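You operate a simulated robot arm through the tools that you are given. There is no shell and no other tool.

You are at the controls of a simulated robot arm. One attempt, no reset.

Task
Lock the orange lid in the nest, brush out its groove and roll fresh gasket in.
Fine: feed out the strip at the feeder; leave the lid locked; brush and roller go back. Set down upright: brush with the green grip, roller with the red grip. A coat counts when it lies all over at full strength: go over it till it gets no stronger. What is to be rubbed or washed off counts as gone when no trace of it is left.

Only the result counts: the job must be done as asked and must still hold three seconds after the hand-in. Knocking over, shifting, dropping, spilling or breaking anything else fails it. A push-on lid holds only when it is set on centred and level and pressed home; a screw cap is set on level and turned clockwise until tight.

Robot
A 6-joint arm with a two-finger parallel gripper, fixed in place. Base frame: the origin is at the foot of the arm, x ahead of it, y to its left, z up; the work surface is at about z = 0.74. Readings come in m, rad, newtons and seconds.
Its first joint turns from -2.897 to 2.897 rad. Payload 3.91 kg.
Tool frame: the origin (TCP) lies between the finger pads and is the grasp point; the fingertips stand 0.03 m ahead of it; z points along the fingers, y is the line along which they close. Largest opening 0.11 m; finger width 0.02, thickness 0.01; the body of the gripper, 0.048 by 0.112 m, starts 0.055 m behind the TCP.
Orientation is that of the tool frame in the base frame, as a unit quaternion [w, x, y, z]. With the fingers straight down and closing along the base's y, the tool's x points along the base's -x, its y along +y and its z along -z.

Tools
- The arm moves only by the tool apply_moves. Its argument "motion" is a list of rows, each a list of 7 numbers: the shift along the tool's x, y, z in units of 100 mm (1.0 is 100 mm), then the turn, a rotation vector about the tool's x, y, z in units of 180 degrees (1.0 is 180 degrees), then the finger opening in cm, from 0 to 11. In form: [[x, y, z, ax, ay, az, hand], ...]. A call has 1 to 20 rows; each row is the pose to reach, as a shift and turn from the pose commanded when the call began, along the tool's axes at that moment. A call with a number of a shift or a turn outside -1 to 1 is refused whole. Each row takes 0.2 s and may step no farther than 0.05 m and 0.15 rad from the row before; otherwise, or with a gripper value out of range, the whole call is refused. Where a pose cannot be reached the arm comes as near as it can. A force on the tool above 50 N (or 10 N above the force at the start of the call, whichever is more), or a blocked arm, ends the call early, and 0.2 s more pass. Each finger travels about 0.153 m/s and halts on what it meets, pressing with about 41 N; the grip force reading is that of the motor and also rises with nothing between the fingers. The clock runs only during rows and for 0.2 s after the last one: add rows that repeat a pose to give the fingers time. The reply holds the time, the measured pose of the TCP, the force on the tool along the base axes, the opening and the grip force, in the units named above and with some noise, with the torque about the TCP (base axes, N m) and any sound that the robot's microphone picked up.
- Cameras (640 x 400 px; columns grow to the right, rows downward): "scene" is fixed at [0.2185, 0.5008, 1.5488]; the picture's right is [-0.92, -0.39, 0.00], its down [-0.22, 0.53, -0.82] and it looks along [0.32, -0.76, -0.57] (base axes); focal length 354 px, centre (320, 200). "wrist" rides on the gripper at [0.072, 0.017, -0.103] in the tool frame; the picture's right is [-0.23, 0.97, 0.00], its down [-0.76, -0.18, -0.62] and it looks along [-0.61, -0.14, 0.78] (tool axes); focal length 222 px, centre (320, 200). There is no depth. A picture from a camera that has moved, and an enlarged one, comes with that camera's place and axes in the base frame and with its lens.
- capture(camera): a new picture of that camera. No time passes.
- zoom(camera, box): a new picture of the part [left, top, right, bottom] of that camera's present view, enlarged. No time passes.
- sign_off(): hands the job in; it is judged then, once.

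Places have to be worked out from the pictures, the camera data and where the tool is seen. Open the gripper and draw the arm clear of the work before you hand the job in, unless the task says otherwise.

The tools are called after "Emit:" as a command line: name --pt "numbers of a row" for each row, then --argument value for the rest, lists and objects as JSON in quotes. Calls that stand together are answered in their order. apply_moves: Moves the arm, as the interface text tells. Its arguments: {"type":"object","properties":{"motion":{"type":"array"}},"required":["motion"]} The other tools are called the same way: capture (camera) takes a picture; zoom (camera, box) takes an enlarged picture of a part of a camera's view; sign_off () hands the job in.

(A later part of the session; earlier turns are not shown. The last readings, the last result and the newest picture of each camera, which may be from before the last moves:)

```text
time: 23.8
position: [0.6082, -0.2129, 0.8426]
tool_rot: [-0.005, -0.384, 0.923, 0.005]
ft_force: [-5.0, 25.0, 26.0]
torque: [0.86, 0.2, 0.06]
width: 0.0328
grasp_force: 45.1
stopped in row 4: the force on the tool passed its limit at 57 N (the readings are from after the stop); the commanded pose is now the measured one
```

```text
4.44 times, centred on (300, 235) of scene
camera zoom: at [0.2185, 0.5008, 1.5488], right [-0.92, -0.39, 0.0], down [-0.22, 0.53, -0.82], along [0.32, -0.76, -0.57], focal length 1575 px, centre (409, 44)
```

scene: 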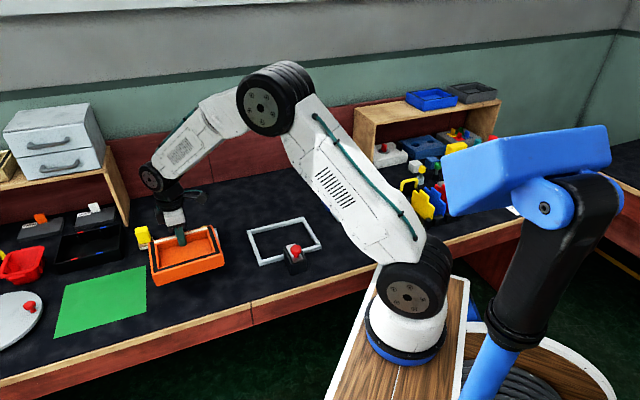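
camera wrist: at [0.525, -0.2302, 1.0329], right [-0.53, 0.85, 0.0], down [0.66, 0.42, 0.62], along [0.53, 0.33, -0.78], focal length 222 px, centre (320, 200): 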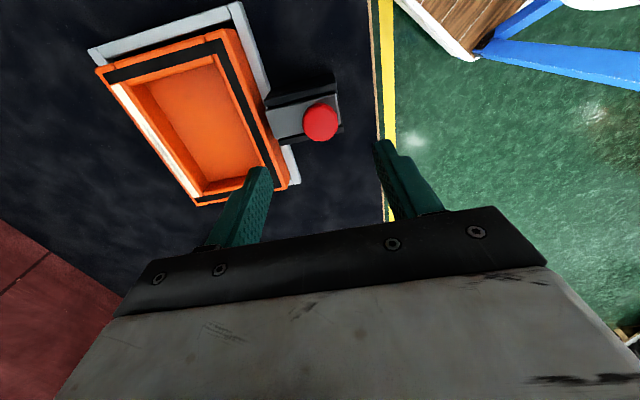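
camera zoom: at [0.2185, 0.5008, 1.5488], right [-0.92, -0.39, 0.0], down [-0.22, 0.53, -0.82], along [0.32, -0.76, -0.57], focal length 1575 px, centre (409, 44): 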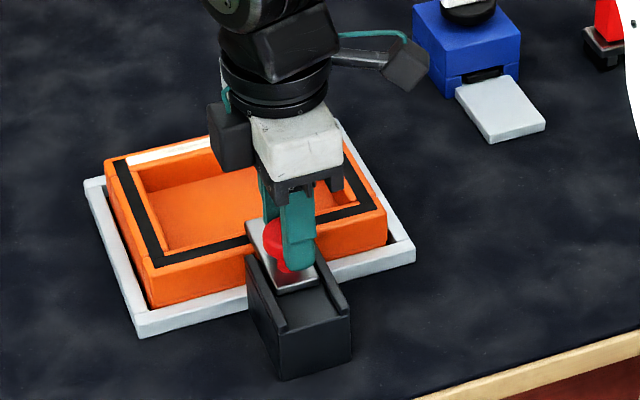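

The bolt reached a hard stop after about 30 mm of travel, which is the end of the slide. I release the knob and rise to check the lock and that the lid didn't shift.

Emit:
apply_moves --pt "0 0 0 0 0 0 4" --pt "0 0 0 0 0 0 6" --pt "0 0 0 0 0 0 6" --pt "0 0 -0.4 0 0 0 6" --pt "0 0 -0.8 0 0 0 6" --pt "0 0 -1 0 0 0 6"

Emit:
capture --camera "wrist"

Emit:
zoom --camera "scene" --box '[250, 190, 350, 280]'

```text
time: 25.2
position: [0.61, -0.2163, 0.9418]
tool_rot: [-0.005, -0.384, 0.923, 0.005]
ft_force: [0.4, 0.6, 0.1]
torque: [-0.02, -0.03, -0.01]
width: 0.06
grasp_force: 0.0
```

```text
taken
camera wrist: at [0.5488, -0.2553, 1.0463], right [-0.53, 0.85, 0.01], down [0.67, 0.41, 0.62], along [0.52, 0.33, -0.79], focal length 222 px, centre (320, 200)
```

wrist: 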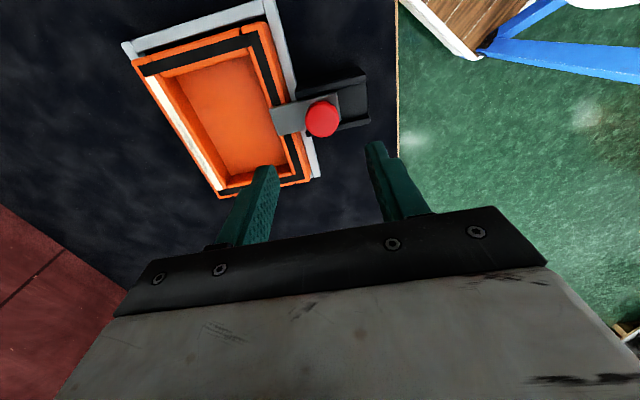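

```text
4.44 times, centred on (300, 235) of scene
camera zoom: at [0.2185, 0.5008, 1.5488], right [-0.92, -0.39, 0.0], down [-0.22, 0.53, -0.82], along [0.32, -0.76, -0.57], focal length 1575 px, centre (409, 44)
```

zoom: 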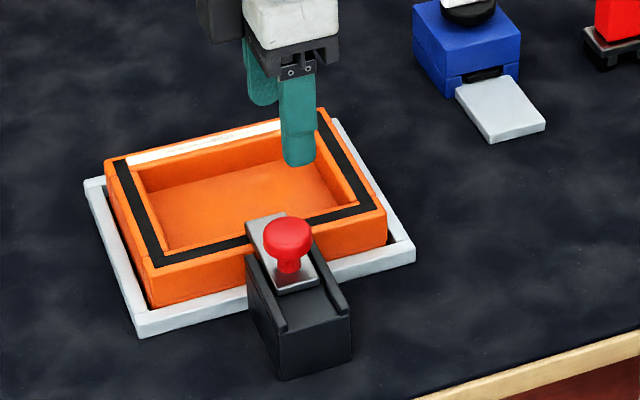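

The lid is locked: the bolt covers the rim and the lid has not moved. Next is the green brush, roughly at (0.37,-0.48); I travel there at safe height, correcting the slight tilt left from the stop.

Emit:
apply_moves --pt "0.3 0 0 0.0041 -0.0017 0 8" --pt "0.6 0 0 0.0041 -0.0017 0 9" --pt "0.9 0 0 0.0041 -0.0017 0 10"

Emit:
apply_moves --pt "0.3 0 0 0 0 0 10" --pt "0.6 -0.1 0 0 0 0 10" --pt "0.9 -0.2 0 0 0 0 10"

Emit:
apply_moves --pt "0.3 0 0 0 0 0 10" --pt "0.6 0 0 0 0 0 10" --pt "0.9 0 0 0 0 0 10" --pt "0.9 0 0 0 0 0 10"

Emit:
capture --camera "wrist"

```text
time: 26.0
position: [0.5456, -0.2807, 0.9429]
tool_rot: [0.0, -0.383, 0.924, 0.0]
ft_force: [0.6, -0.3, 0.3]
torque: [0.0, 0.01, -0.01]
width: 0.1
grasp_force: 0.1
```

```text
time: 26.8
position: [0.498, -0.358, 0.9418]
tool_rot: [0.001, -0.383, 0.924, -0.001]
ft_force: [0.5, 0.4, -0.4]
torque: [-0.02, 0.03, -0.03]
width: 0.1
grasp_force: 0.0
```

```text
time: 27.8
position: [0.4343, -0.423, 0.9413]
tool_rot: [0.0, -0.383, 0.924, 0.0]
ft_force: [0.6, 0.1, -0.2]
torque: [-0.02, -0.01, -0.01]
width: 0.0999
grasp_force: 0.1
```

```text
taken
camera wrist: at [0.3718, -0.4622, 1.0458], right [-0.53, 0.85, 0.0], down [0.66, 0.41, 0.62], along [0.53, 0.33, -0.78], focal length 222 px, centre (320, 200)
```

wrist: 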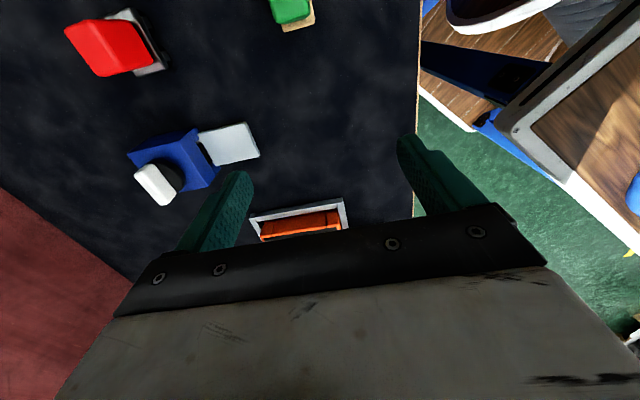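

The green brush appears near (0.38,-0.48). I move above it for a proper view.

Emit:
apply_moves --pt "0.4 0 0 0 0 0 10" --pt "0.75 -0.05 0 0 0 0 10" --pt "0.75 -0.05 0 0 0 0 10"

Emit:
capture --camera "wrist"

Emit:
zoom --camera "wrist" --box '[260, 40, 380, 140]'

Emit:
zoom --camera "wrist" --box '[90, 100, 330, 250]'

```text
time: 28.6
position: [0.3831, -0.4797, 0.9439]
tool_rot: [-0.001, -0.383, 0.924, 0.0]
ft_force: [0.2, -1.1, 0.7]
torque: [-0.01, 0.0, 0.01]
width: 0.0999
grasp_force: 0.1
```

```text
taken
camera wrist: at [0.3218, -0.5193, 1.0468], right [-0.53, 0.85, 0.0], down [0.66, 0.41, 0.62], along [0.53, 0.33, -0.78], focal length 222 px, centre (320, 200)
```

wrist: 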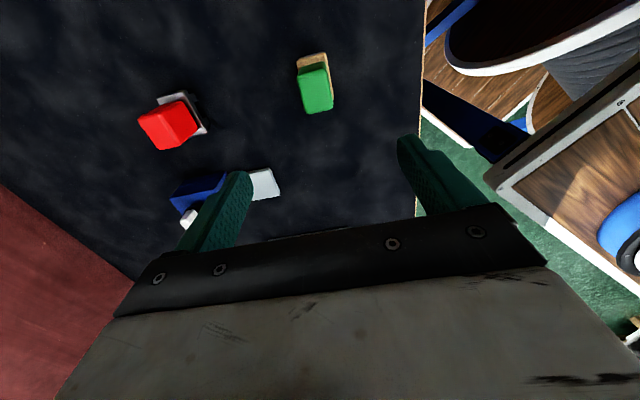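

```text
4.00 times, centred on (320, 90) of wrist
camera zoom: at [0.3218, -0.5193, 1.0468], right [-0.53, 0.85, 0.0], down [0.66, 0.41, 0.62], along [0.53, 0.33, -0.78], focal length 888 px, centre (320, 640)
```

zoom: 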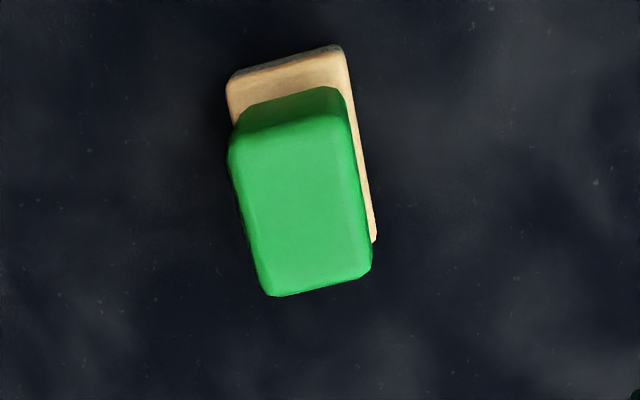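

```text
2.67 times, centred on (210, 175) of wrist
camera zoom: at [0.3218, -0.5193, 1.0468], right [-0.53, 0.85, 0.0], down [0.66, 0.41, 0.62], along [0.53, 0.33, -0.78], focal length 592 px, centre (613, 267)
```

zoom: 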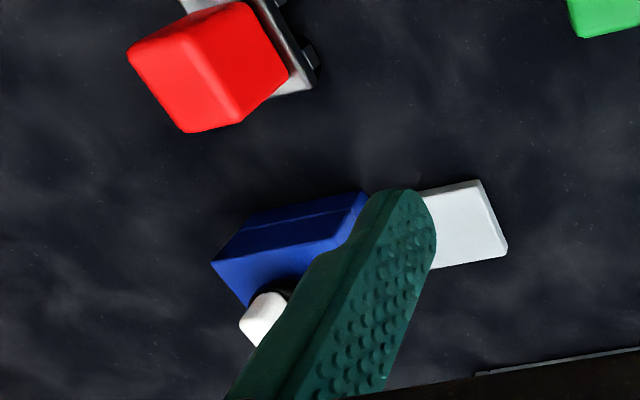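

The brush is aligned with the hand: its grip is about 34 x 29 mm and sits about 18 mm along tool +x from the TCP. I shift over it and go down in two stages.

Emit:
apply_moves --pt "0.18 0 0 0 0 0 7" --pt "0.18 0 0.4 0 0 0 6" --pt "0.18 0 0.8 0 0 0 6" --pt "0.18 0 0.8 0 0 0 6"

Emit:
capture --camera "wrist"

Emit:
zoom --camera "scene" --box '[345, 160, 435, 240]'

```text
time: 29.6
position: [0.3732, -0.4923, 0.8608]
tool_rot: [0.0, -0.383, 0.924, 0.0]
ft_force: [0.3, -0.1, 1.5]
torque: [-0.04, -0.02, 0.03]
width: 0.0601
grasp_force: 0.0
```

```text
taken
camera wrist: at [0.3109, -0.5317, 0.966], right [-0.53, 0.85, 0.0], down [0.66, 0.41, 0.62], along [0.53, 0.33, -0.78], focal length 222 px, centre (320, 200)
```

wrist: 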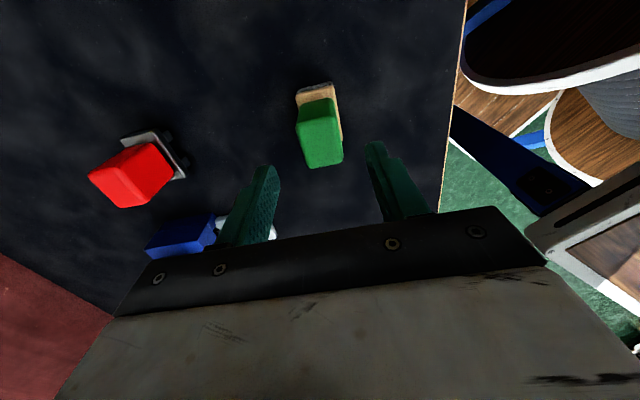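

```text
5.00 times, centred on (390, 200) of scene
camera zoom: at [0.2185, 0.5008, 1.5488], right [-0.92, -0.39, 0.0], down [-0.22, 0.53, -0.82], along [0.32, -0.76, -0.57], focal length 1772 px, centre (-30, 200)
```

zoom: 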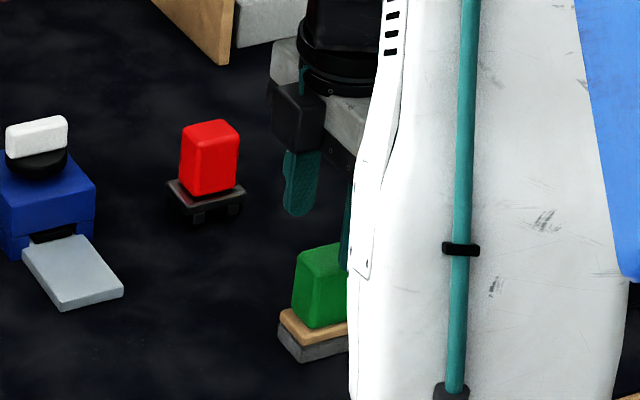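

The brush is centred between the fingers to within about 3 mm. I lower the rest of the way so the tips stop just above the wooden base, then close.

Emit:
apply_moves --pt "0 0.01 0.3 0 0 0 6" --pt "0 0.01 0.62 0 0 0 6" --pt "0 0.01 0.62 0 0 0 6"

Emit:
apply_moves --pt "0 0 0 0 0 0 4" --pt "0 0 0 0 0 0 2" --pt "0 0 0 0 0 0 1" --pt "0 0 0 0 0 0 1"

Emit:
capture --camera "wrist"

```text
time: 30.4
position: [0.372, -0.4912, 0.8002]
tool_rot: [0.0, -0.383, 0.924, 0.0]
ft_force: [1.1, -0.1, -0.9]
torque: [-0.01, 0.01, 0.01]
width: 0.06
grasp_force: 0.0
```

```text
time: 31.4
position: [0.3712, -0.4912, 0.8003]
tool_rot: [-0.001, -0.383, 0.924, -0.001]
ft_force: [0.3, -0.1, -1.2]
torque: [0.03, 0.0, -0.01]
width: 0.0292
grasp_force: 41.0
```

```text
taken
camera wrist: at [0.3089, -0.5308, 0.9042], right [-0.53, 0.85, 0.0], down [0.66, 0.41, 0.62], along [0.53, 0.33, -0.78], focal length 222 px, centre (320, 200)
```

wrist: 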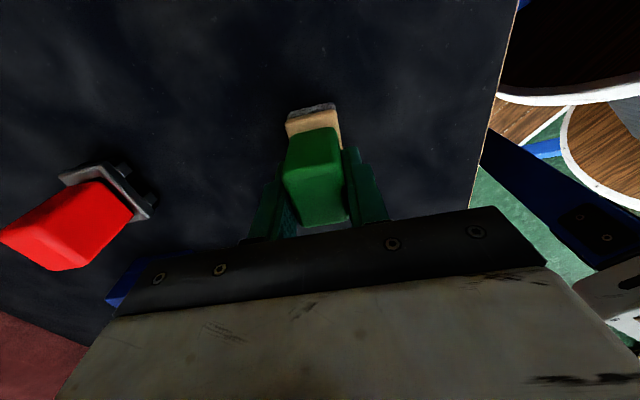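

The brush is held at 29.2 mm; its home spot is TCP (0.3716,-0.4912) with TCP at 0.800. I lift it and carry it to the white groove section in the nest.

Emit:
apply_moves --pt "0 0 -0.2 0 0 0 1" --pt "0 0 -0.6 0 0 0 1" --pt "0 0 -1 0 0 0 1" --pt "-0.25 -0.1 -1 0 0 0 1" --pt "-0.6 -0.3 -1 0 0 0 1" --pt "-0.9 -0.5 -1 0 0 0 1"

Emit:
apply_moves --pt "-0.4 -0.15 0 0 0 0 1" --pt "-0.8 -0.35 0 0 0 0 1" --pt "-1 -0.5 0 0 0 0 1"

Emit:
apply_moves --pt "-0.4 -0.15 0 0 0 0 1" --pt "-0.8 -0.3 0 0 0 0 1" --pt "-1 -0.41 0 0 0 0 1" --pt "-1 -0.41 0 0 0 0 1"

Emit:
capture --camera "wrist"

Emit:
zoom --camera "scene" --box '[240, 150, 360, 280]'

```text
time: 32.8
position: [0.4696, -0.4599, 0.9011]
tool_rot: [0.001, -0.383, 0.924, 0.0]
ft_force: [0.7, -0.3, -1.3]
torque: [0.0, -0.02, 0.04]
width: 0.0295
grasp_force: 41.3
```

```text
time: 33.6
position: [0.5748, -0.4264, 0.8999]
tool_rot: [0.0, -0.383, 0.924, 0.0]
ft_force: [-1.2, -0.1, -0.7]
torque: [-0.04, 0.0, 0.02]
width: 0.0294
grasp_force: 41.3
```

```text
time: 34.6
position: [0.6788, -0.3822, 0.8999]
tool_rot: [0.0, -0.384, 0.924, 0.0]
ft_force: [0.9, -1.2, -0.4]
torque: [-0.01, 0.04, 0.0]
width: 0.0294
grasp_force: 40.6
```

```text
taken
camera wrist: at [0.6166, -0.4231, 1.0032], right [-0.53, 0.85, 0.0], down [0.66, 0.41, 0.62], along [0.53, 0.33, -0.78], focal length 222 px, centre (320, 200)
```

wrist: 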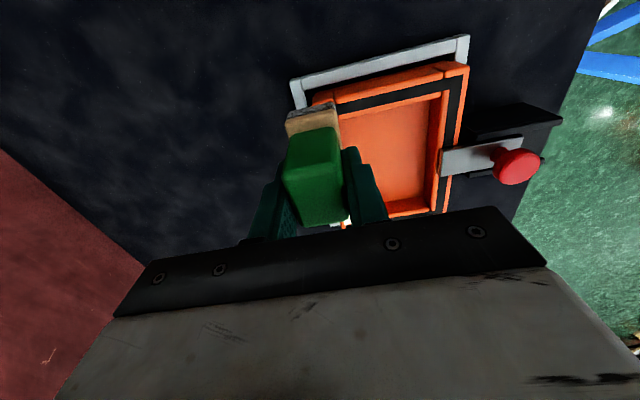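

```text
3.08 times, centred on (300, 215) of scene
camera zoom: at [0.2185, 0.5008, 1.5488], right [-0.92, -0.39, 0.0], down [-0.22, 0.53, -0.82], along [0.32, -0.76, -0.57], focal length 1090 px, centre (382, 154)
```

zoom: 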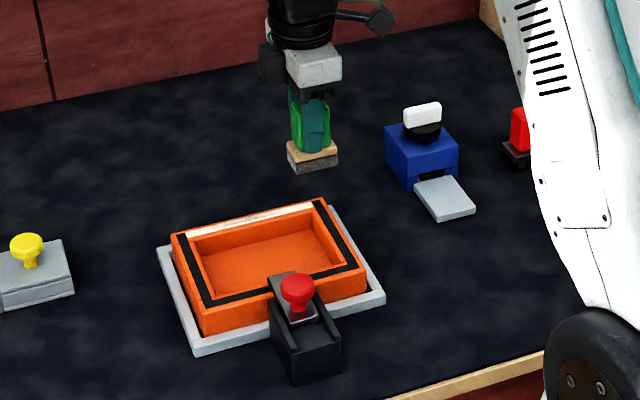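

The brush hangs above the A end of the white strip. I come down to within about 1 cm of the rim, then check the alignment.

Emit:
apply_moves --pt "-0.14 -0.01 0.1 0 0 0 1" --pt "-0.14 -0.01 0.4 0 0 0 1" --pt "-0.14 -0.01 0.45 0 0 0 1" --pt "-0.14 -0.01 0.45 0 0 0 1"

Emit:
capture --camera "wrist"

Emit:
zoom --camera "scene" --box '[250, 180, 350, 260]'

```text
time: 35.6
position: [0.6873, -0.3737, 0.8537]
tool_rot: [0.0, -0.384, 0.924, 0.0]
ft_force: [-0.5, -0.1, -0.9]
torque: [0.0, -0.01, 0.0]
width: 0.0293
grasp_force: 40.9
```

```text
taken
camera wrist: at [0.6254, -0.4139, 0.9589], right [-0.53, 0.85, 0.0], down [0.66, 0.41, 0.62], along [0.53, 0.33, -0.78], focal length 222 px, centre (320, 200)
```

wrist: 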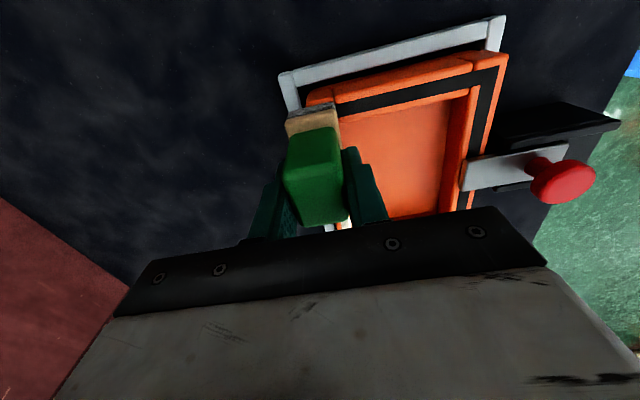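

```text
5.00 times, centred on (300, 220) of scene
camera zoom: at [0.2185, 0.5008, 1.5488], right [-0.92, -0.39, 0.0], down [-0.22, 0.53, -0.82], along [0.32, -0.76, -0.57], focal length 1772 px, centre (420, 100)
```

zoom: 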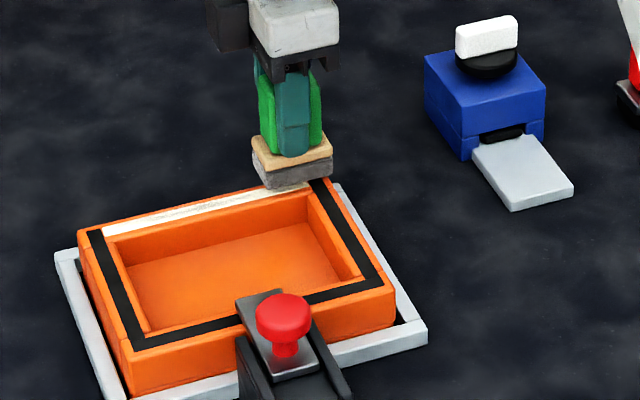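

The brush is lined up above the strip's end. I lower gently to touch and read the force.

Emit:
apply_moves --pt "0 0 0.03 0 0 0 1" --pt "0 0 0.06 0 0 0 1" --pt "0 0 0.08 0 0 0 1" --pt "0 0 0.08 0 0 0 1"

Emit:
zoom --camera "scene" --box '[260, 190, 340, 250]'

```text
time: 36.6
position: [0.6865, -0.3749, 0.8459]
tool_rot: [0.0, -0.383, 0.924, 0.0]
ft_force: [-0.3, 0.1, -1.2]
torque: [-0.01, -0.01, 0.01]
width: 0.0292
grasp_force: 40.6
```

```text
6.67 times, centred on (300, 220) of scene
camera zoom: at [0.2185, 0.5008, 1.5488], right [-0.92, -0.39, 0.0], down [-0.22, 0.53, -0.82], along [0.32, -0.76, -0.57], focal length 2362 px, centre (453, 67)
```

zoom: 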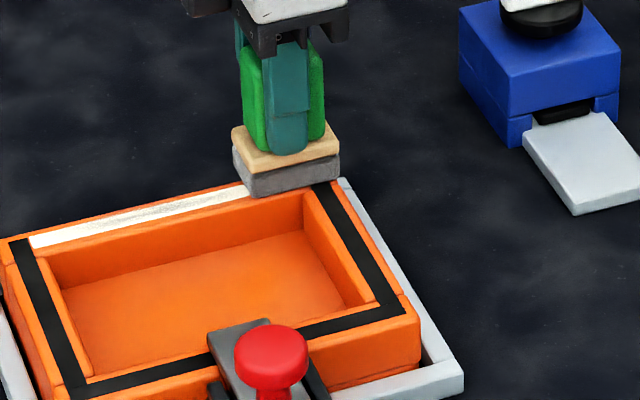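

There's no contact force yet at TCP 0.846. I go down another 4 mm in small steps.

Emit:
apply_moves --pt "0 0 0.01 0 0 0 1" --pt "0 0 0.02 0 0 0 1" --pt "0 0 0.02 0 0 0 1"

Emit:
apply_moves --pt "0 0 0.01 0 0 0 1" --pt "0 0 0.02 0 0 0 1" --pt "0 0 0.02 0 0 0 1"

Emit:
zoom --camera "scene" --box '[260, 190, 340, 250]'

```text
time: 37.4
position: [0.6866, -0.3735, 0.8465]
tool_rot: [0.001, -0.383, 0.924, 0.0]
ft_force: [-1.0, -0.2, 16.9]
torque: [0.04, 0.37, 0.01]
width: 0.0294
grasp_force: 41.1
```

```text
time: 38.2
position: [0.6869, -0.3742, 0.8443]
tool_rot: [0.001, -0.383, 0.924, -0.001]
ft_force: [3.8, -0.1, 30.9]
torque: [0.17, 0.1, -0.03]
width: 0.0294
grasp_force: 41.1
```

```text
6.67 times, centred on (300, 220) of scene
camera zoom: at [0.2185, 0.5008, 1.5488], right [-0.92, -0.39, 0.0], down [-0.22, 0.53, -0.82], along [0.32, -0.76, -0.57], focal length 2362 px, centre (453, 67)
```

zoom: 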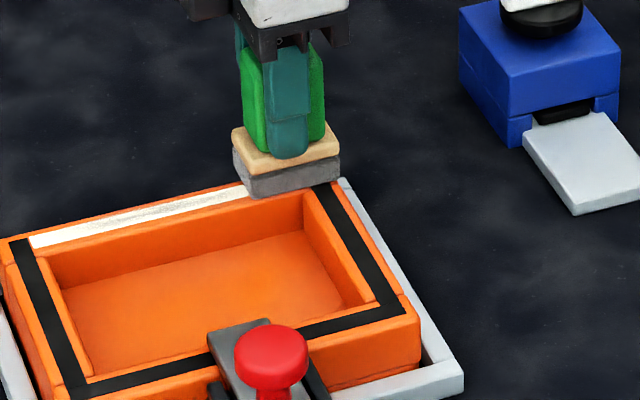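

Contact starts near TCP 0.847 with about 7 N per mm. I back off to around 12 N and sweep along the strip toward the other end.

Emit:
apply_moves --pt "0 0 -0.022 0 0 0 1" --pt "-0.1 0 -0.022 0 0 0 1" --pt "-0.2 0 -0.022 0 0 0 1" --pt "-0.3 0 -0.022 0 0 0 1" --pt "-0.4 0 -0.022 0 0 0 1" --pt "-0.5 0 -0.022 0 0 0 1" --pt "-0.6 0 -0.022 0 0 0 1"

Emit:
zoom --camera "scene" --box '[250, 190, 330, 250]'

Emit:
capture --camera "wrist"

```text
time: 39.8
position: [0.7286, -0.3322, 0.845]
tool_rot: [-0.001, -0.384, 0.923, 0.0]
ft_force: [0.3, 0.2, -1.0]
torque: [0.05, -0.01, -0.04]
width: 0.0293
grasp_force: 41.5
```

```text
6.67 times, centred on (290, 220) of scene
camera zoom: at [0.2185, 0.5008, 1.5488], right [-0.92, -0.39, 0.0], down [-0.22, 0.53, -0.82], along [0.32, -0.76, -0.57], focal length 2362 px, centre (520, 67)
```

zoom: 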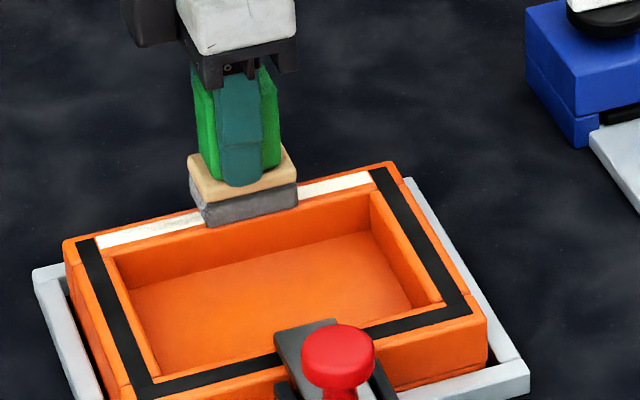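

```text
taken
camera wrist: at [0.6664, -0.3712, 0.9492], right [-0.53, 0.85, 0.0], down [0.66, 0.41, 0.62], along [0.53, 0.33, -0.78], focal length 222 px, centre (320, 200)
```

wrist: 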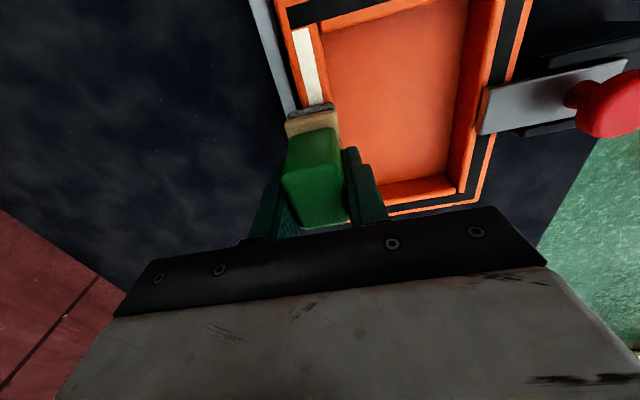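

The force fell to zero, so the brush probably slid up a millimetre or two in the grip. I lower in 1 mm steps again to recover a light contact.

Emit:
apply_moves --pt "0 0 0.01 0 0 0 1" --pt "0 0 0.01 0 0 0 1"

Emit:
apply_moves --pt "0 0 0.005 0 0 0 1" --pt "0 0 0.005 0 0 0 1"

Emit:
zoom --camera "wrist" --box '[270, 10, 350, 110]'

```text
time: 40.4
position: [0.7287, -0.3323, 0.8444]
tool_rot: [0.001, -0.384, 0.923, 0.001]
ft_force: [-0.4, 2.0, 6.7]
torque: [0.21, 0.01, 0.01]
width: 0.0293
grasp_force: 40.9
```

```text
time: 41.0
position: [0.728, -0.3327, 0.8449]
tool_rot: [0.001, -0.383, 0.924, 0.0]
ft_force: [1.8, 2.7, 16.7]
torque: [0.26, 0.02, 0.04]
width: 0.0295
grasp_force: 41.0
```

```text
4.00 times, centred on (310, 60) of wrist
camera zoom: at [0.6663, -0.372, 0.9485], right [-0.53, 0.85, 0.0], down [0.66, 0.41, 0.62], along [0.53, 0.33, -0.78], focal length 888 px, centre (360, 760)
```

zoom: 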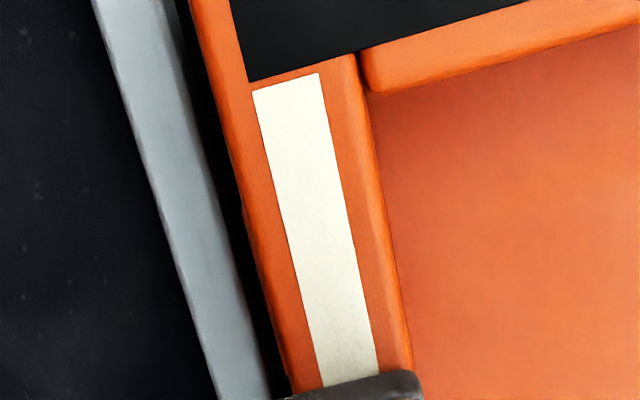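

I have about 10–17 N of contact, and the already swept part looks cleaner. I continue the sweep to the +t end and back.

Emit:
apply_moves --pt "-0.1 0 0 0 0 0 1" --pt "-0.2 0 0 0 0 0 1" --pt "-0.3 0 0 0 0 0 1" --pt "-0.4 0 0 0 0 0 1" --pt "-0.5 0 0 0 0 0 1" --pt "-0.62 0 0 0 0 0 1" --pt "-0.62 0 0 0 0 0 1"

Emit:
capture --camera "wrist"

Emit:
zoom --camera "wrist" --box '[250, 0, 350, 110]'

Emit:
zoom --camera "scene" --box '[250, 190, 330, 250]'

```text
time: 42.6
position: [0.7724, -0.2866, 0.844]
tool_rot: [0.0, -0.384, 0.923, 0.001]
ft_force: [0.4, -0.3, -0.7]
torque: [-0.02, 0.01, 0.02]
width: 0.0295
grasp_force: 41.1
```

```text
taken
camera wrist: at [0.7103, -0.327, 0.9488], right [-0.53, 0.85, 0.0], down [0.66, 0.41, 0.62], along [0.53, 0.33, -0.78], focal length 222 px, centre (320, 200)
```

wrist: 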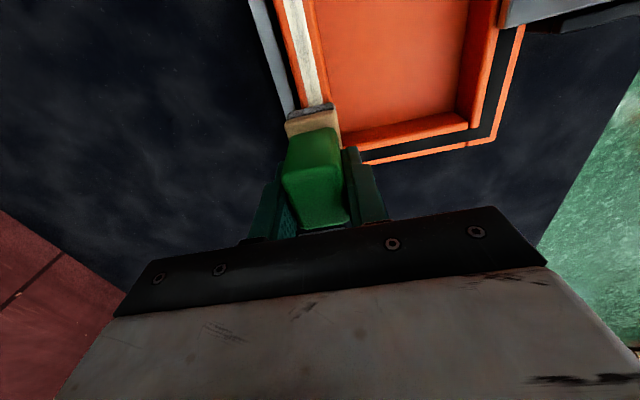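

```text
3.64 times, centred on (300, 55) of wrist
camera zoom: at [0.7103, -0.327, 0.9488], right [-0.53, 0.85, 0.0], down [0.66, 0.41, 0.62], along [0.53, 0.33, -0.78], focal length 808 px, centre (393, 727)
```

zoom: 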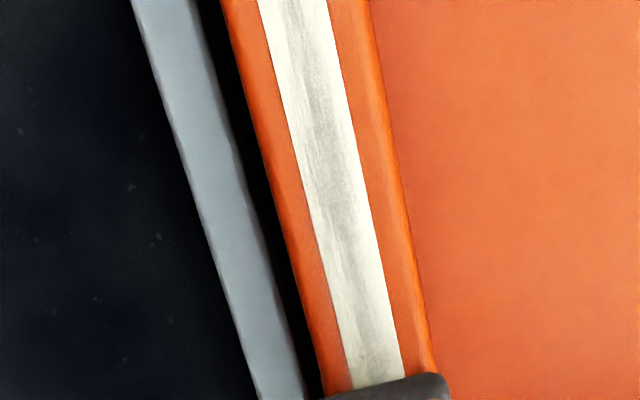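

```text
6.67 times, centred on (290, 220) of scene
camera zoom: at [0.2185, 0.5008, 1.5488], right [-0.92, -0.39, 0.0], down [-0.22, 0.53, -0.82], along [0.32, -0.76, -0.57], focal length 2362 px, centre (520, 67)
```

zoom: 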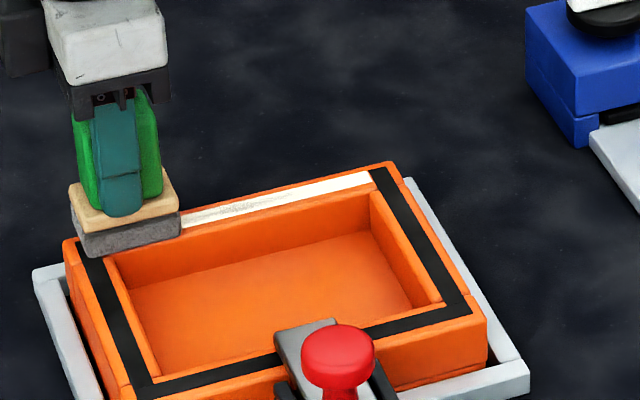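

The middle still shows grey dust, and the contact force vanished while sliding. I press down again in small steps to see whether the brush is slipping in the grip.

Emit:
apply_moves --pt "0 0 0.01 0 0 0 1" --pt "0 0 0.01 0 0 0 1"

Emit:
apply_moves --pt "0 0 0.01 0 0 0 1" --pt "0 0 0.01 0 0 0 1"

Emit:
apply_moves --pt "0.1 0 0 0 0 0 1" --pt "0.2 0 0 0 0 0 1"

```text
time: 43.2
position: [0.7721, -0.2873, 0.8439]
tool_rot: [0.002, -0.384, 0.923, -0.001]
ft_force: [-2.6, 2.3, 11.4]
torque: [0.3, 0.11, 0.04]
width: 0.0294
grasp_force: 40.7
```

```text
time: 43.8
position: [0.7727, -0.2872, 0.8454]
tool_rot: [0.002, -0.384, 0.923, -0.002]
ft_force: [1.2, 4.3, 28.8]
torque: [0.52, 0.14, -0.01]
width: 0.0295
grasp_force: 40.7
```

```text
time: 44.4
position: [0.7583, -0.3021, 0.8446]
tool_rot: [0.001, -0.383, 0.924, -0.001]
ft_force: [6.6, 6.0, 35.0]
torque: [0.2, 0.06, -0.03]
width: 0.0297
grasp_force: 40.7
```

Contact now holds at about 35 N while moving. I sweep back across the whole strip at this depth.

Emit:
apply_moves --pt "0.1 0 0 0 0 0 1" --pt "0.2 0 0 0 0 0 1" --pt "0.3 0 0 0 0 0 1" --pt "0.4 0 0 0 0 0 1" --pt "0.5 0 0 0 0 0 1" --pt "0.6 0 0 0 0 0 1" --pt "0.7 0 0 0 0 0 1" --pt "0.8 0 0 0 0 0 1" --pt "0.9 0 0 0 0 0 1" --pt "1 0 0 0 0 0 1"

Emit:
capture --camera "wrist"

Emit:
zoom --camera "scene" --box '[260, 195, 320, 240]'

```text
time: 46.3
position: [0.7017, -0.3622, 0.8436]
tool_rot: [0.002, -0.383, 0.924, -0.002]
ft_force: [1.8, 5.2, 12.1]
torque: [0.14, 0.16, -0.17]
width: 0.0296
grasp_force: 40.8
stopped in row 9: the force on the tool passed its limit at 51 N (the readings are from after the stop); the commanded pose is now the measured one
```

```text
taken
camera wrist: at [0.6384, -0.4008, 0.9478], right [-0.53, 0.85, 0.0], down [0.66, 0.41, 0.63], along [0.53, 0.33, -0.78], focal length 222 px, centre (320, 200)
```

wrist: 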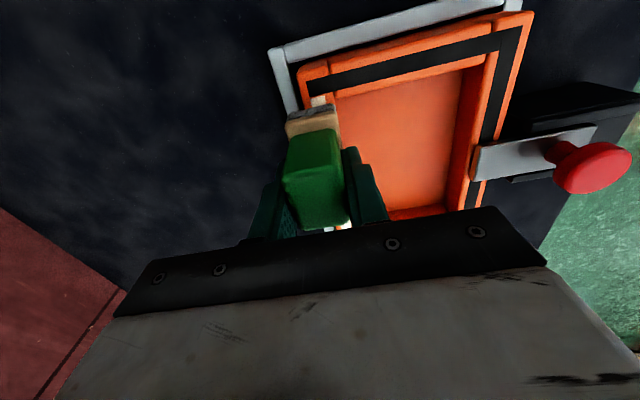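

```text
8.89 times, centred on (290, 218) of scene
camera zoom: at [0.2185, 0.5008, 1.5488], right [-0.92, -0.39, 0.0], down [-0.22, 0.53, -0.82], along [0.32, -0.76, -0.57], focal length 3150 px, centre (587, 44)
```

zoom: 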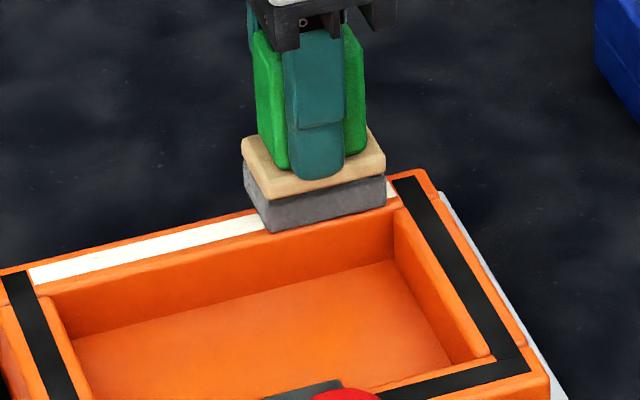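

The swept strip now looks clean white in the scene view. I finish the remaining A end and then inspect.

Emit:
apply_moves --pt "0.05 0 0 0 0 0 1" --pt "0.13 0 0 0 0 0 1" --pt "0.21 0 0 0 0 0 1" --pt "0.21 0 0 0 0 0 1" --pt "0.1 0 0 0 0 0 1" --pt "0 0 0 0 0 0 1"

Emit:
apply_moves --pt "0 0 -0.2 0 0 0 1" --pt "0 0 -0.5 0 0 0 1" --pt "-0.3 0.3 -0.9 0 0 0 1" --pt "-0.3 0.6 -0.9 0 0 0 1"

Emit:
capture --camera "wrist"

Emit:
zoom --camera "scene" --box '[260, 195, 320, 240]'

```text
time: 47.7
position: [0.7003, -0.3621, 0.8442]
tool_rot: [0.001, -0.383, 0.924, 0.0]
ft_force: [-2.6, -4.8, 23.3]
torque: [-0.41, 0.52, 0.15]
width: 0.0293
grasp_force: 41.4
```

```text
refused: row 3 steps farther than a row can; nothing moved
```

```text
taken
camera wrist: at [0.638, -0.4006, 0.9477], right [-0.53, 0.85, 0.0], down [0.66, 0.41, 0.62], along [0.53, 0.33, -0.78], focal length 222 px, centre (320, 200)
```

wrist: 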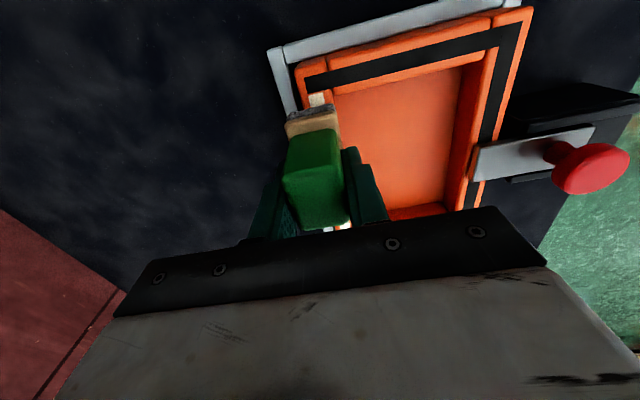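

```text
8.89 times, centred on (290, 218) of scene
camera zoom: at [0.2185, 0.5008, 1.5488], right [-0.92, -0.39, 0.0], down [-0.22, 0.53, -0.82], along [0.32, -0.76, -0.57], focal length 3150 px, centre (587, 44)
```

zoom: 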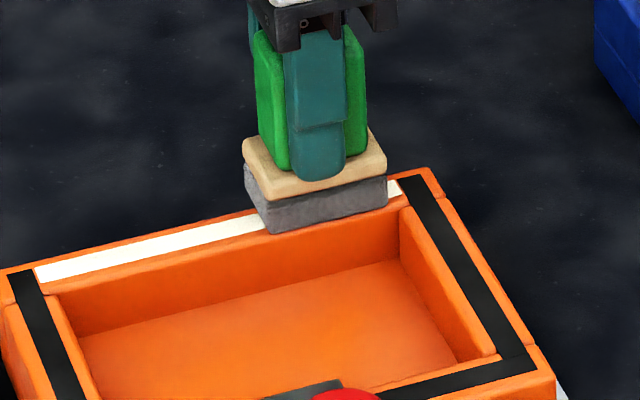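

The lid shifted only about 2 mm within the nest's slack. I lift the brush off and inspect the whole strip.

Emit:
apply_moves --pt "0 0 -0.2 0 0 0 1" --pt "0 0 -0.5 0 0 0 1" --pt "-0.1 -0.3 -0.7 0 0 0 1" --pt "-0.2 -0.6 -0.9 0 0 0 1" --pt "-0.2 -0.6 -0.9 0 0 0 1"

Emit:
capture --camera "wrist"

Emit:
zoom --camera "scene" --box '[260, 195, 320, 240]'

```text
time: 48.9
position: [0.7577, -0.3896, 0.9326]
tool_rot: [0.001, -0.383, 0.924, 0.0]
ft_force: [-0.5, 0.1, -1.3]
torque: [-0.02, -0.05, -0.03]
width: 0.0296
grasp_force: 41.0
```

```text
taken
camera wrist: at [0.6966, -0.4295, 1.0351], right [-0.53, 0.85, 0.0], down [0.66, 0.41, 0.62], along [0.53, 0.33, -0.78], focal length 222 px, centre (320, 200)
```

wrist: 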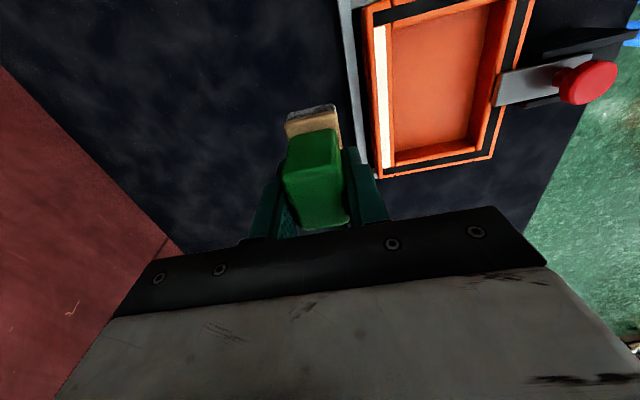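

```text
8.89 times, centred on (290, 218) of scene
camera zoom: at [0.2185, 0.5008, 1.5488], right [-0.92, -0.39, 0.0], down [-0.22, 0.53, -0.82], along [0.32, -0.76, -0.57], focal length 3150 px, centre (587, 44)
```

zoom: 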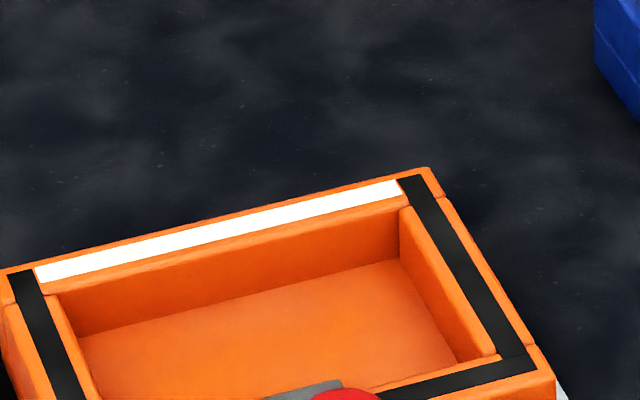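

Now I enlarge the strip from the wrist view to look for any leftover trace.

Emit:
zoom --camera "wrist" --box '[350, 20, 420, 100]'

Emit:
zoom --camera "wrist" --box '[350, 100, 420, 180]'

Emit:
zoom --camera "scene" --box '[260, 208, 302, 232]'

```text
5.00 times, centred on (385, 60) of wrist
camera zoom: at [0.6966, -0.4295, 1.0351], right [-0.53, 0.85, 0.0], down [0.66, 0.41, 0.62], along [0.53, 0.33, -0.78], focal length 1111 px, centre (-5, 900)
```

zoom: 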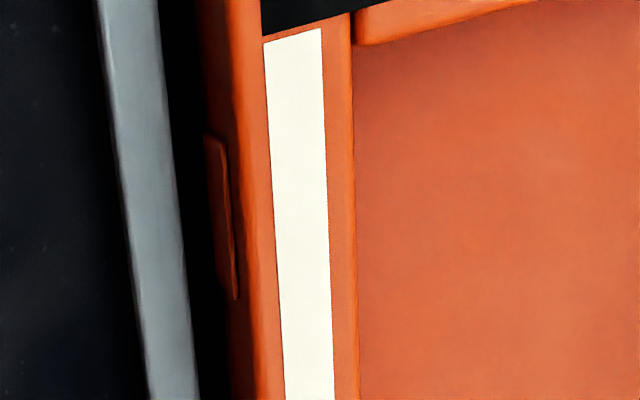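

```text
5.00 times, centred on (385, 140) of wrist
camera zoom: at [0.6966, -0.4295, 1.0351], right [-0.53, 0.85, 0.0], down [0.66, 0.41, 0.62], along [0.53, 0.33, -0.78], focal length 1111 px, centre (-5, 500)
```

zoom: 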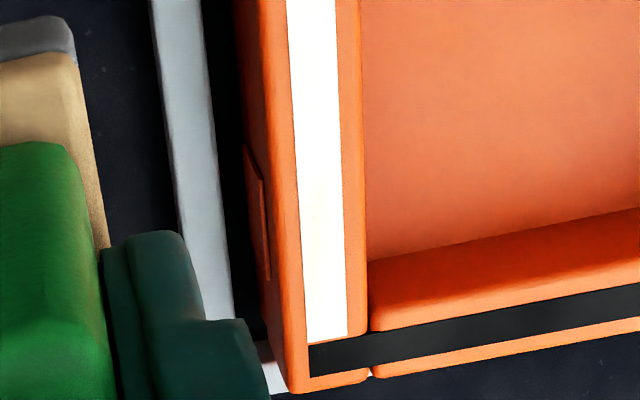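

```text
15.24 times, centred on (281, 220) of scene
camera zoom: at [0.2185, 0.5008, 1.5488], right [-0.92, -0.39, 0.0], down [-0.22, 0.53, -0.82], along [0.32, -0.76, -0.57], focal length 5399 px, centre (914, -105)
```

zoom: 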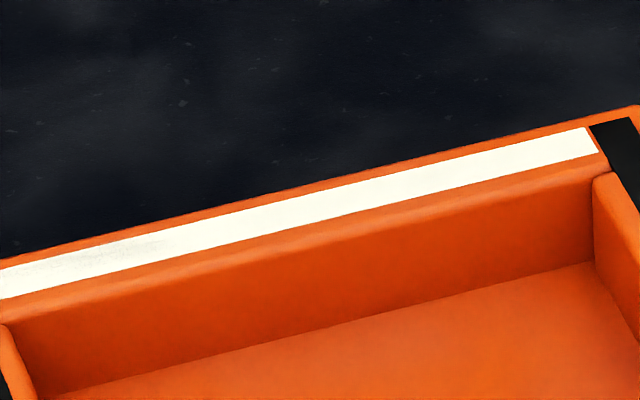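

The scene zoom hints at a faint smudge near the +t end. I enlarge that spot.

Emit:
zoom --camera "scene" --box '[258, 215, 280, 231]'

Emit:
zoom --camera "scene" --box '[276, 207, 304, 225]'

Emit:
zoom --camera "wrist" --box '[370, 130, 410, 175]'

```text
16.00 times, centred on (269, 223) of scene
camera zoom: at [0.2185, 0.5008, 1.5488], right [-0.92, -0.39, 0.0], down [-0.22, 0.53, -0.82], along [0.32, -0.76, -0.57], focal length 5669 px, centre (1136, -168)
```

zoom: 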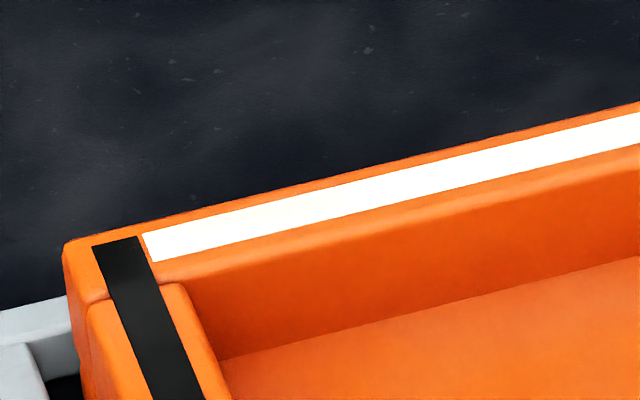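

```text
16.00 times, centred on (290, 216) of scene
camera zoom: at [0.2185, 0.5008, 1.5488], right [-0.92, -0.39, 0.0], down [-0.22, 0.53, -0.82], along [0.32, -0.76, -0.57], focal length 5669 px, centre (800, -56)
```

zoom: 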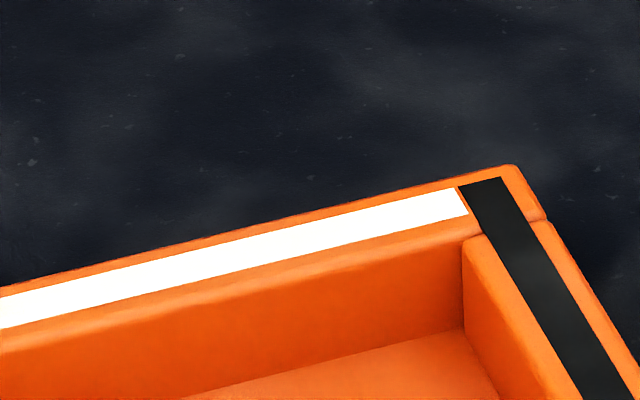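

```text
8.89 times, centred on (390, 152) of wrist
camera zoom: at [0.6966, -0.4295, 1.0351], right [-0.53, 0.85, 0.0], down [0.66, 0.41, 0.62], along [0.53, 0.33, -0.78], focal length 1974 px, centre (-302, 622)
```

zoom: 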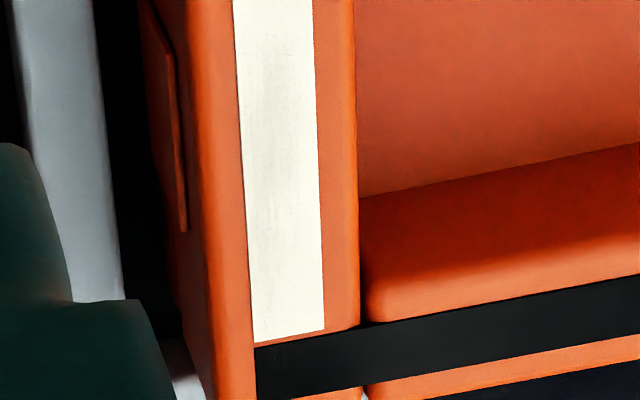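

A very faint trace remains near the +t end. I go back over that end and then make several more pressed passes over the whole strip.

Emit:
apply_moves --pt "-0.26 0.2 0 0 0 0 1" --pt "-0.52 0.42 0.1 0 0 0 1" --pt "-0.79 0.635 0.3 0 0 0 1" --pt "-0.79 0.635 0.6 0 0 0 1" --pt "-0.79 0.635 0.8 0 0 0 1" --pt "-0.79 0.635 0.86 0 0 0 1" --pt "-0.79 0.635 0.86 0 0 0 1"

Emit:
apply_moves --pt "0 0 0.015 0 0 0 1" --pt "0 0 0.025 0 0 0 1" --pt "0 0 0.025 0 0 0 1"

```text
time: 50.5
position: [0.7692, -0.287, 0.8456]
tool_rot: [0.002, -0.383, 0.924, -0.001]
ft_force: [-0.1, 0.3, -1.9]
torque: [0.03, -0.02, 0.01]
width: 0.0293
grasp_force: 41.3
```

```text
time: 51.3
position: [0.7693, -0.2882, 0.8446]
tool_rot: [0.001, -0.383, 0.924, -0.001]
ft_force: [-0.1, 1.0, 1.2]
torque: [0.02, 0.05, -0.01]
width: 0.0295
grasp_force: 40.8
```

Contact has just begun here. I press to about 25 N and sweep back and forth over the +t half.

Emit:
apply_moves --pt "0 0 0.012 0 0 0 1" --pt "0.1 0 0.014 0 0 0 1" --pt "0.2 0 0.015 0 0 0 1" --pt "0.3 0 0.015 0 0 0 1" --pt "0.4 0 0.015 0 0 0 1" --pt "0.5 0 0.015 0 0 0 1" --pt "0.6 0 0.015 0 0 0 1"

Emit:
apply_moves --pt "-0.1 0 0 0 0 0 1" --pt "-0.2 0 0 0 0 0 1" --pt "-0.3 0 0 0 0 0 1" --pt "-0.4 0 0 0 0 0 1" --pt "-0.5 0 0 0 0 0 1" --pt "-0.6 0 0 0 0 0 1"

```text
time: 52.9
position: [0.7262, -0.3313, 0.8437]
tool_rot: [0.001, -0.384, 0.923, -0.001]
ft_force: [6.8, 6.5, 31.4]
torque: [0.08, 0.03, -0.02]
width: 0.0295
grasp_force: 41.5
```

```text
time: 54.3
position: [0.7692, -0.2854, 0.8431]
tool_rot: [0.002, -0.384, 0.923, 0.0]
ft_force: [1.4, 0.4, 18.4]
torque: [0.45, -0.22, 0.0]
width: 0.0295
grasp_force: 40.8
```

I now sweep the full length toward the A end with slightly reduced depth there, and back.

Emit:
apply_moves --pt "0.1 0 0 0 0 0 1" --pt "0.2 0 0 0 0 0 1" --pt "0.3 0 0 0 0 0 1" --pt "0.4 0 0 0 0 0 1" --pt "0.5 0 0 0 0 0 1" --pt "0.6 0 0 0 0 0 1" --pt "0.7 0 -0.003 0 0 0 1" --pt "0.8 0 -0.004 0 0 0 1" --pt "0.9 0 -0.005 0 0 0 1" --pt "1 0 -0.006 0 0 0 1"

Emit:
apply_moves --pt "0.08 0 0 0 0 0 1" --pt "0.15 0 0 0 0 0 1" --pt "0.05 0 0 0 0 0 1" --pt "-0.05 0 0 0 0 0 1" --pt "-0.15 0 0 0 0 0 1" --pt "-0.25 0 0 0 0 0 1" --pt "-0.35 0 0 0 0 0 1" --pt "-0.45 0 0 0 0 0 1" --pt "-0.55 0 0.004 0 0 0 1" --pt "-0.65 0 0.005 0 0 0 1" --pt "-0.75 0 0.006 0 0 0 1" --pt "-0.85 0 0.006 0 0 0 1" --pt "-1 0 0.006 0 0 0 1"

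```text
time: 56.5
position: [0.6955, -0.3591, 0.8435]
tool_rot: [0.001, -0.383, 0.924, -0.001]
ft_force: [2.1, 2.6, 10.5]
torque: [0.32, -0.24, 0.01]
width: 0.0296
grasp_force: 40.7
```

```text
time: 59.3
position: [0.7685, -0.2887, 0.8432]
tool_rot: [0.002, -0.383, 0.924, -0.001]
ft_force: [-2.2, -4.7, 19.0]
torque: [0.18, 0.02, 0.03]
width: 0.0294
grasp_force: 40.8
```

Contact was kept the whole way. I lift off to the side and inspect the strip again.

Emit:
apply_moves --pt "0 0 -0.2 0 0 0 1" --pt "0 -0.05 -0.6 0 0 0 1" --pt "0.2 -0.4 -0.8 0 0 0 1" --pt "0.4 -0.7 -0.9 0 0 0 1" --pt "0.4 -0.7 -0.9 0 0 0 1"

Emit:
capture --camera "wrist"

Emit:
zoom --camera "scene" --box '[260, 208, 302, 232]'

Emit:
zoom --camera "wrist" --box '[360, 100, 420, 180]'

Emit:
zoom --camera "wrist" --box '[360, 20, 420, 100]'

```text
time: 60.5
position: [0.7889, -0.3669, 0.9327]
tool_rot: [0.001, -0.384, 0.924, 0.0]
ft_force: [-0.8, -0.7, -0.3]
torque: [0.01, 0.01, 0.01]
width: 0.0295
grasp_force: 40.8
```

```text
taken
camera wrist: at [0.7271, -0.4066, 1.0364], right [-0.53, 0.85, 0.0], down [0.66, 0.41, 0.62], along [0.53, 0.33, -0.78], focal length 222 px, centre (320, 200)
```

wrist: 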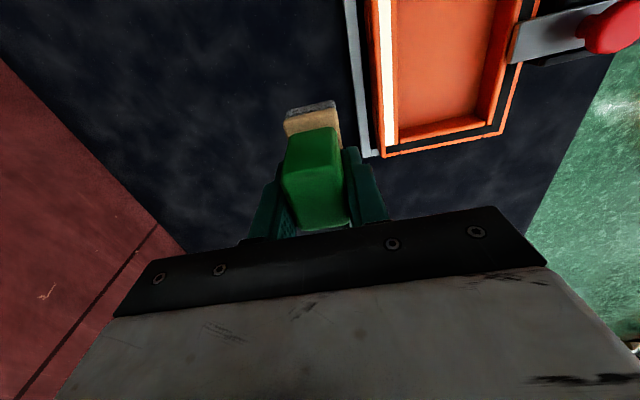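

```text
15.24 times, centred on (281, 220) of scene
camera zoom: at [0.2185, 0.5008, 1.5488], right [-0.92, -0.39, 0.0], down [-0.22, 0.53, -0.82], along [0.32, -0.76, -0.57], focal length 5399 px, centre (914, -105)
```

zoom: 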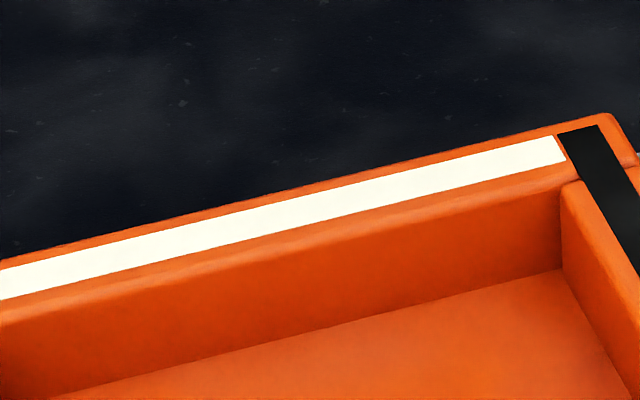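

```text
5.00 times, centred on (390, 140) of wrist
camera zoom: at [0.7271, -0.4066, 1.0364], right [-0.53, 0.85, 0.0], down [0.66, 0.41, 0.62], along [0.53, 0.33, -0.78], focal length 1111 px, centre (-30, 500)
```

zoom: 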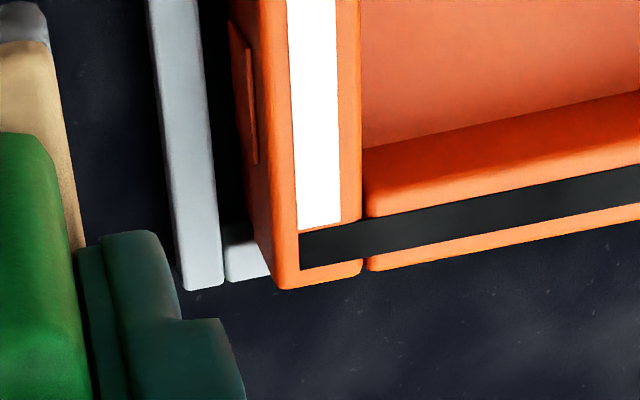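

```text
5.00 times, centred on (390, 60) of wrist
camera zoom: at [0.7271, -0.4066, 1.0364], right [-0.53, 0.85, 0.0], down [0.66, 0.41, 0.62], along [0.53, 0.33, -0.78], focal length 1111 px, centre (-30, 900)
```

zoom: 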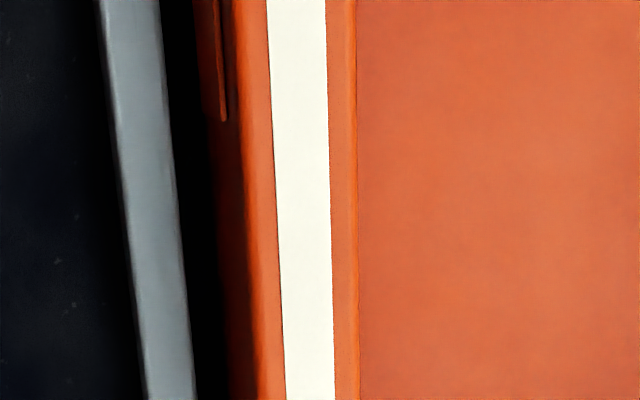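

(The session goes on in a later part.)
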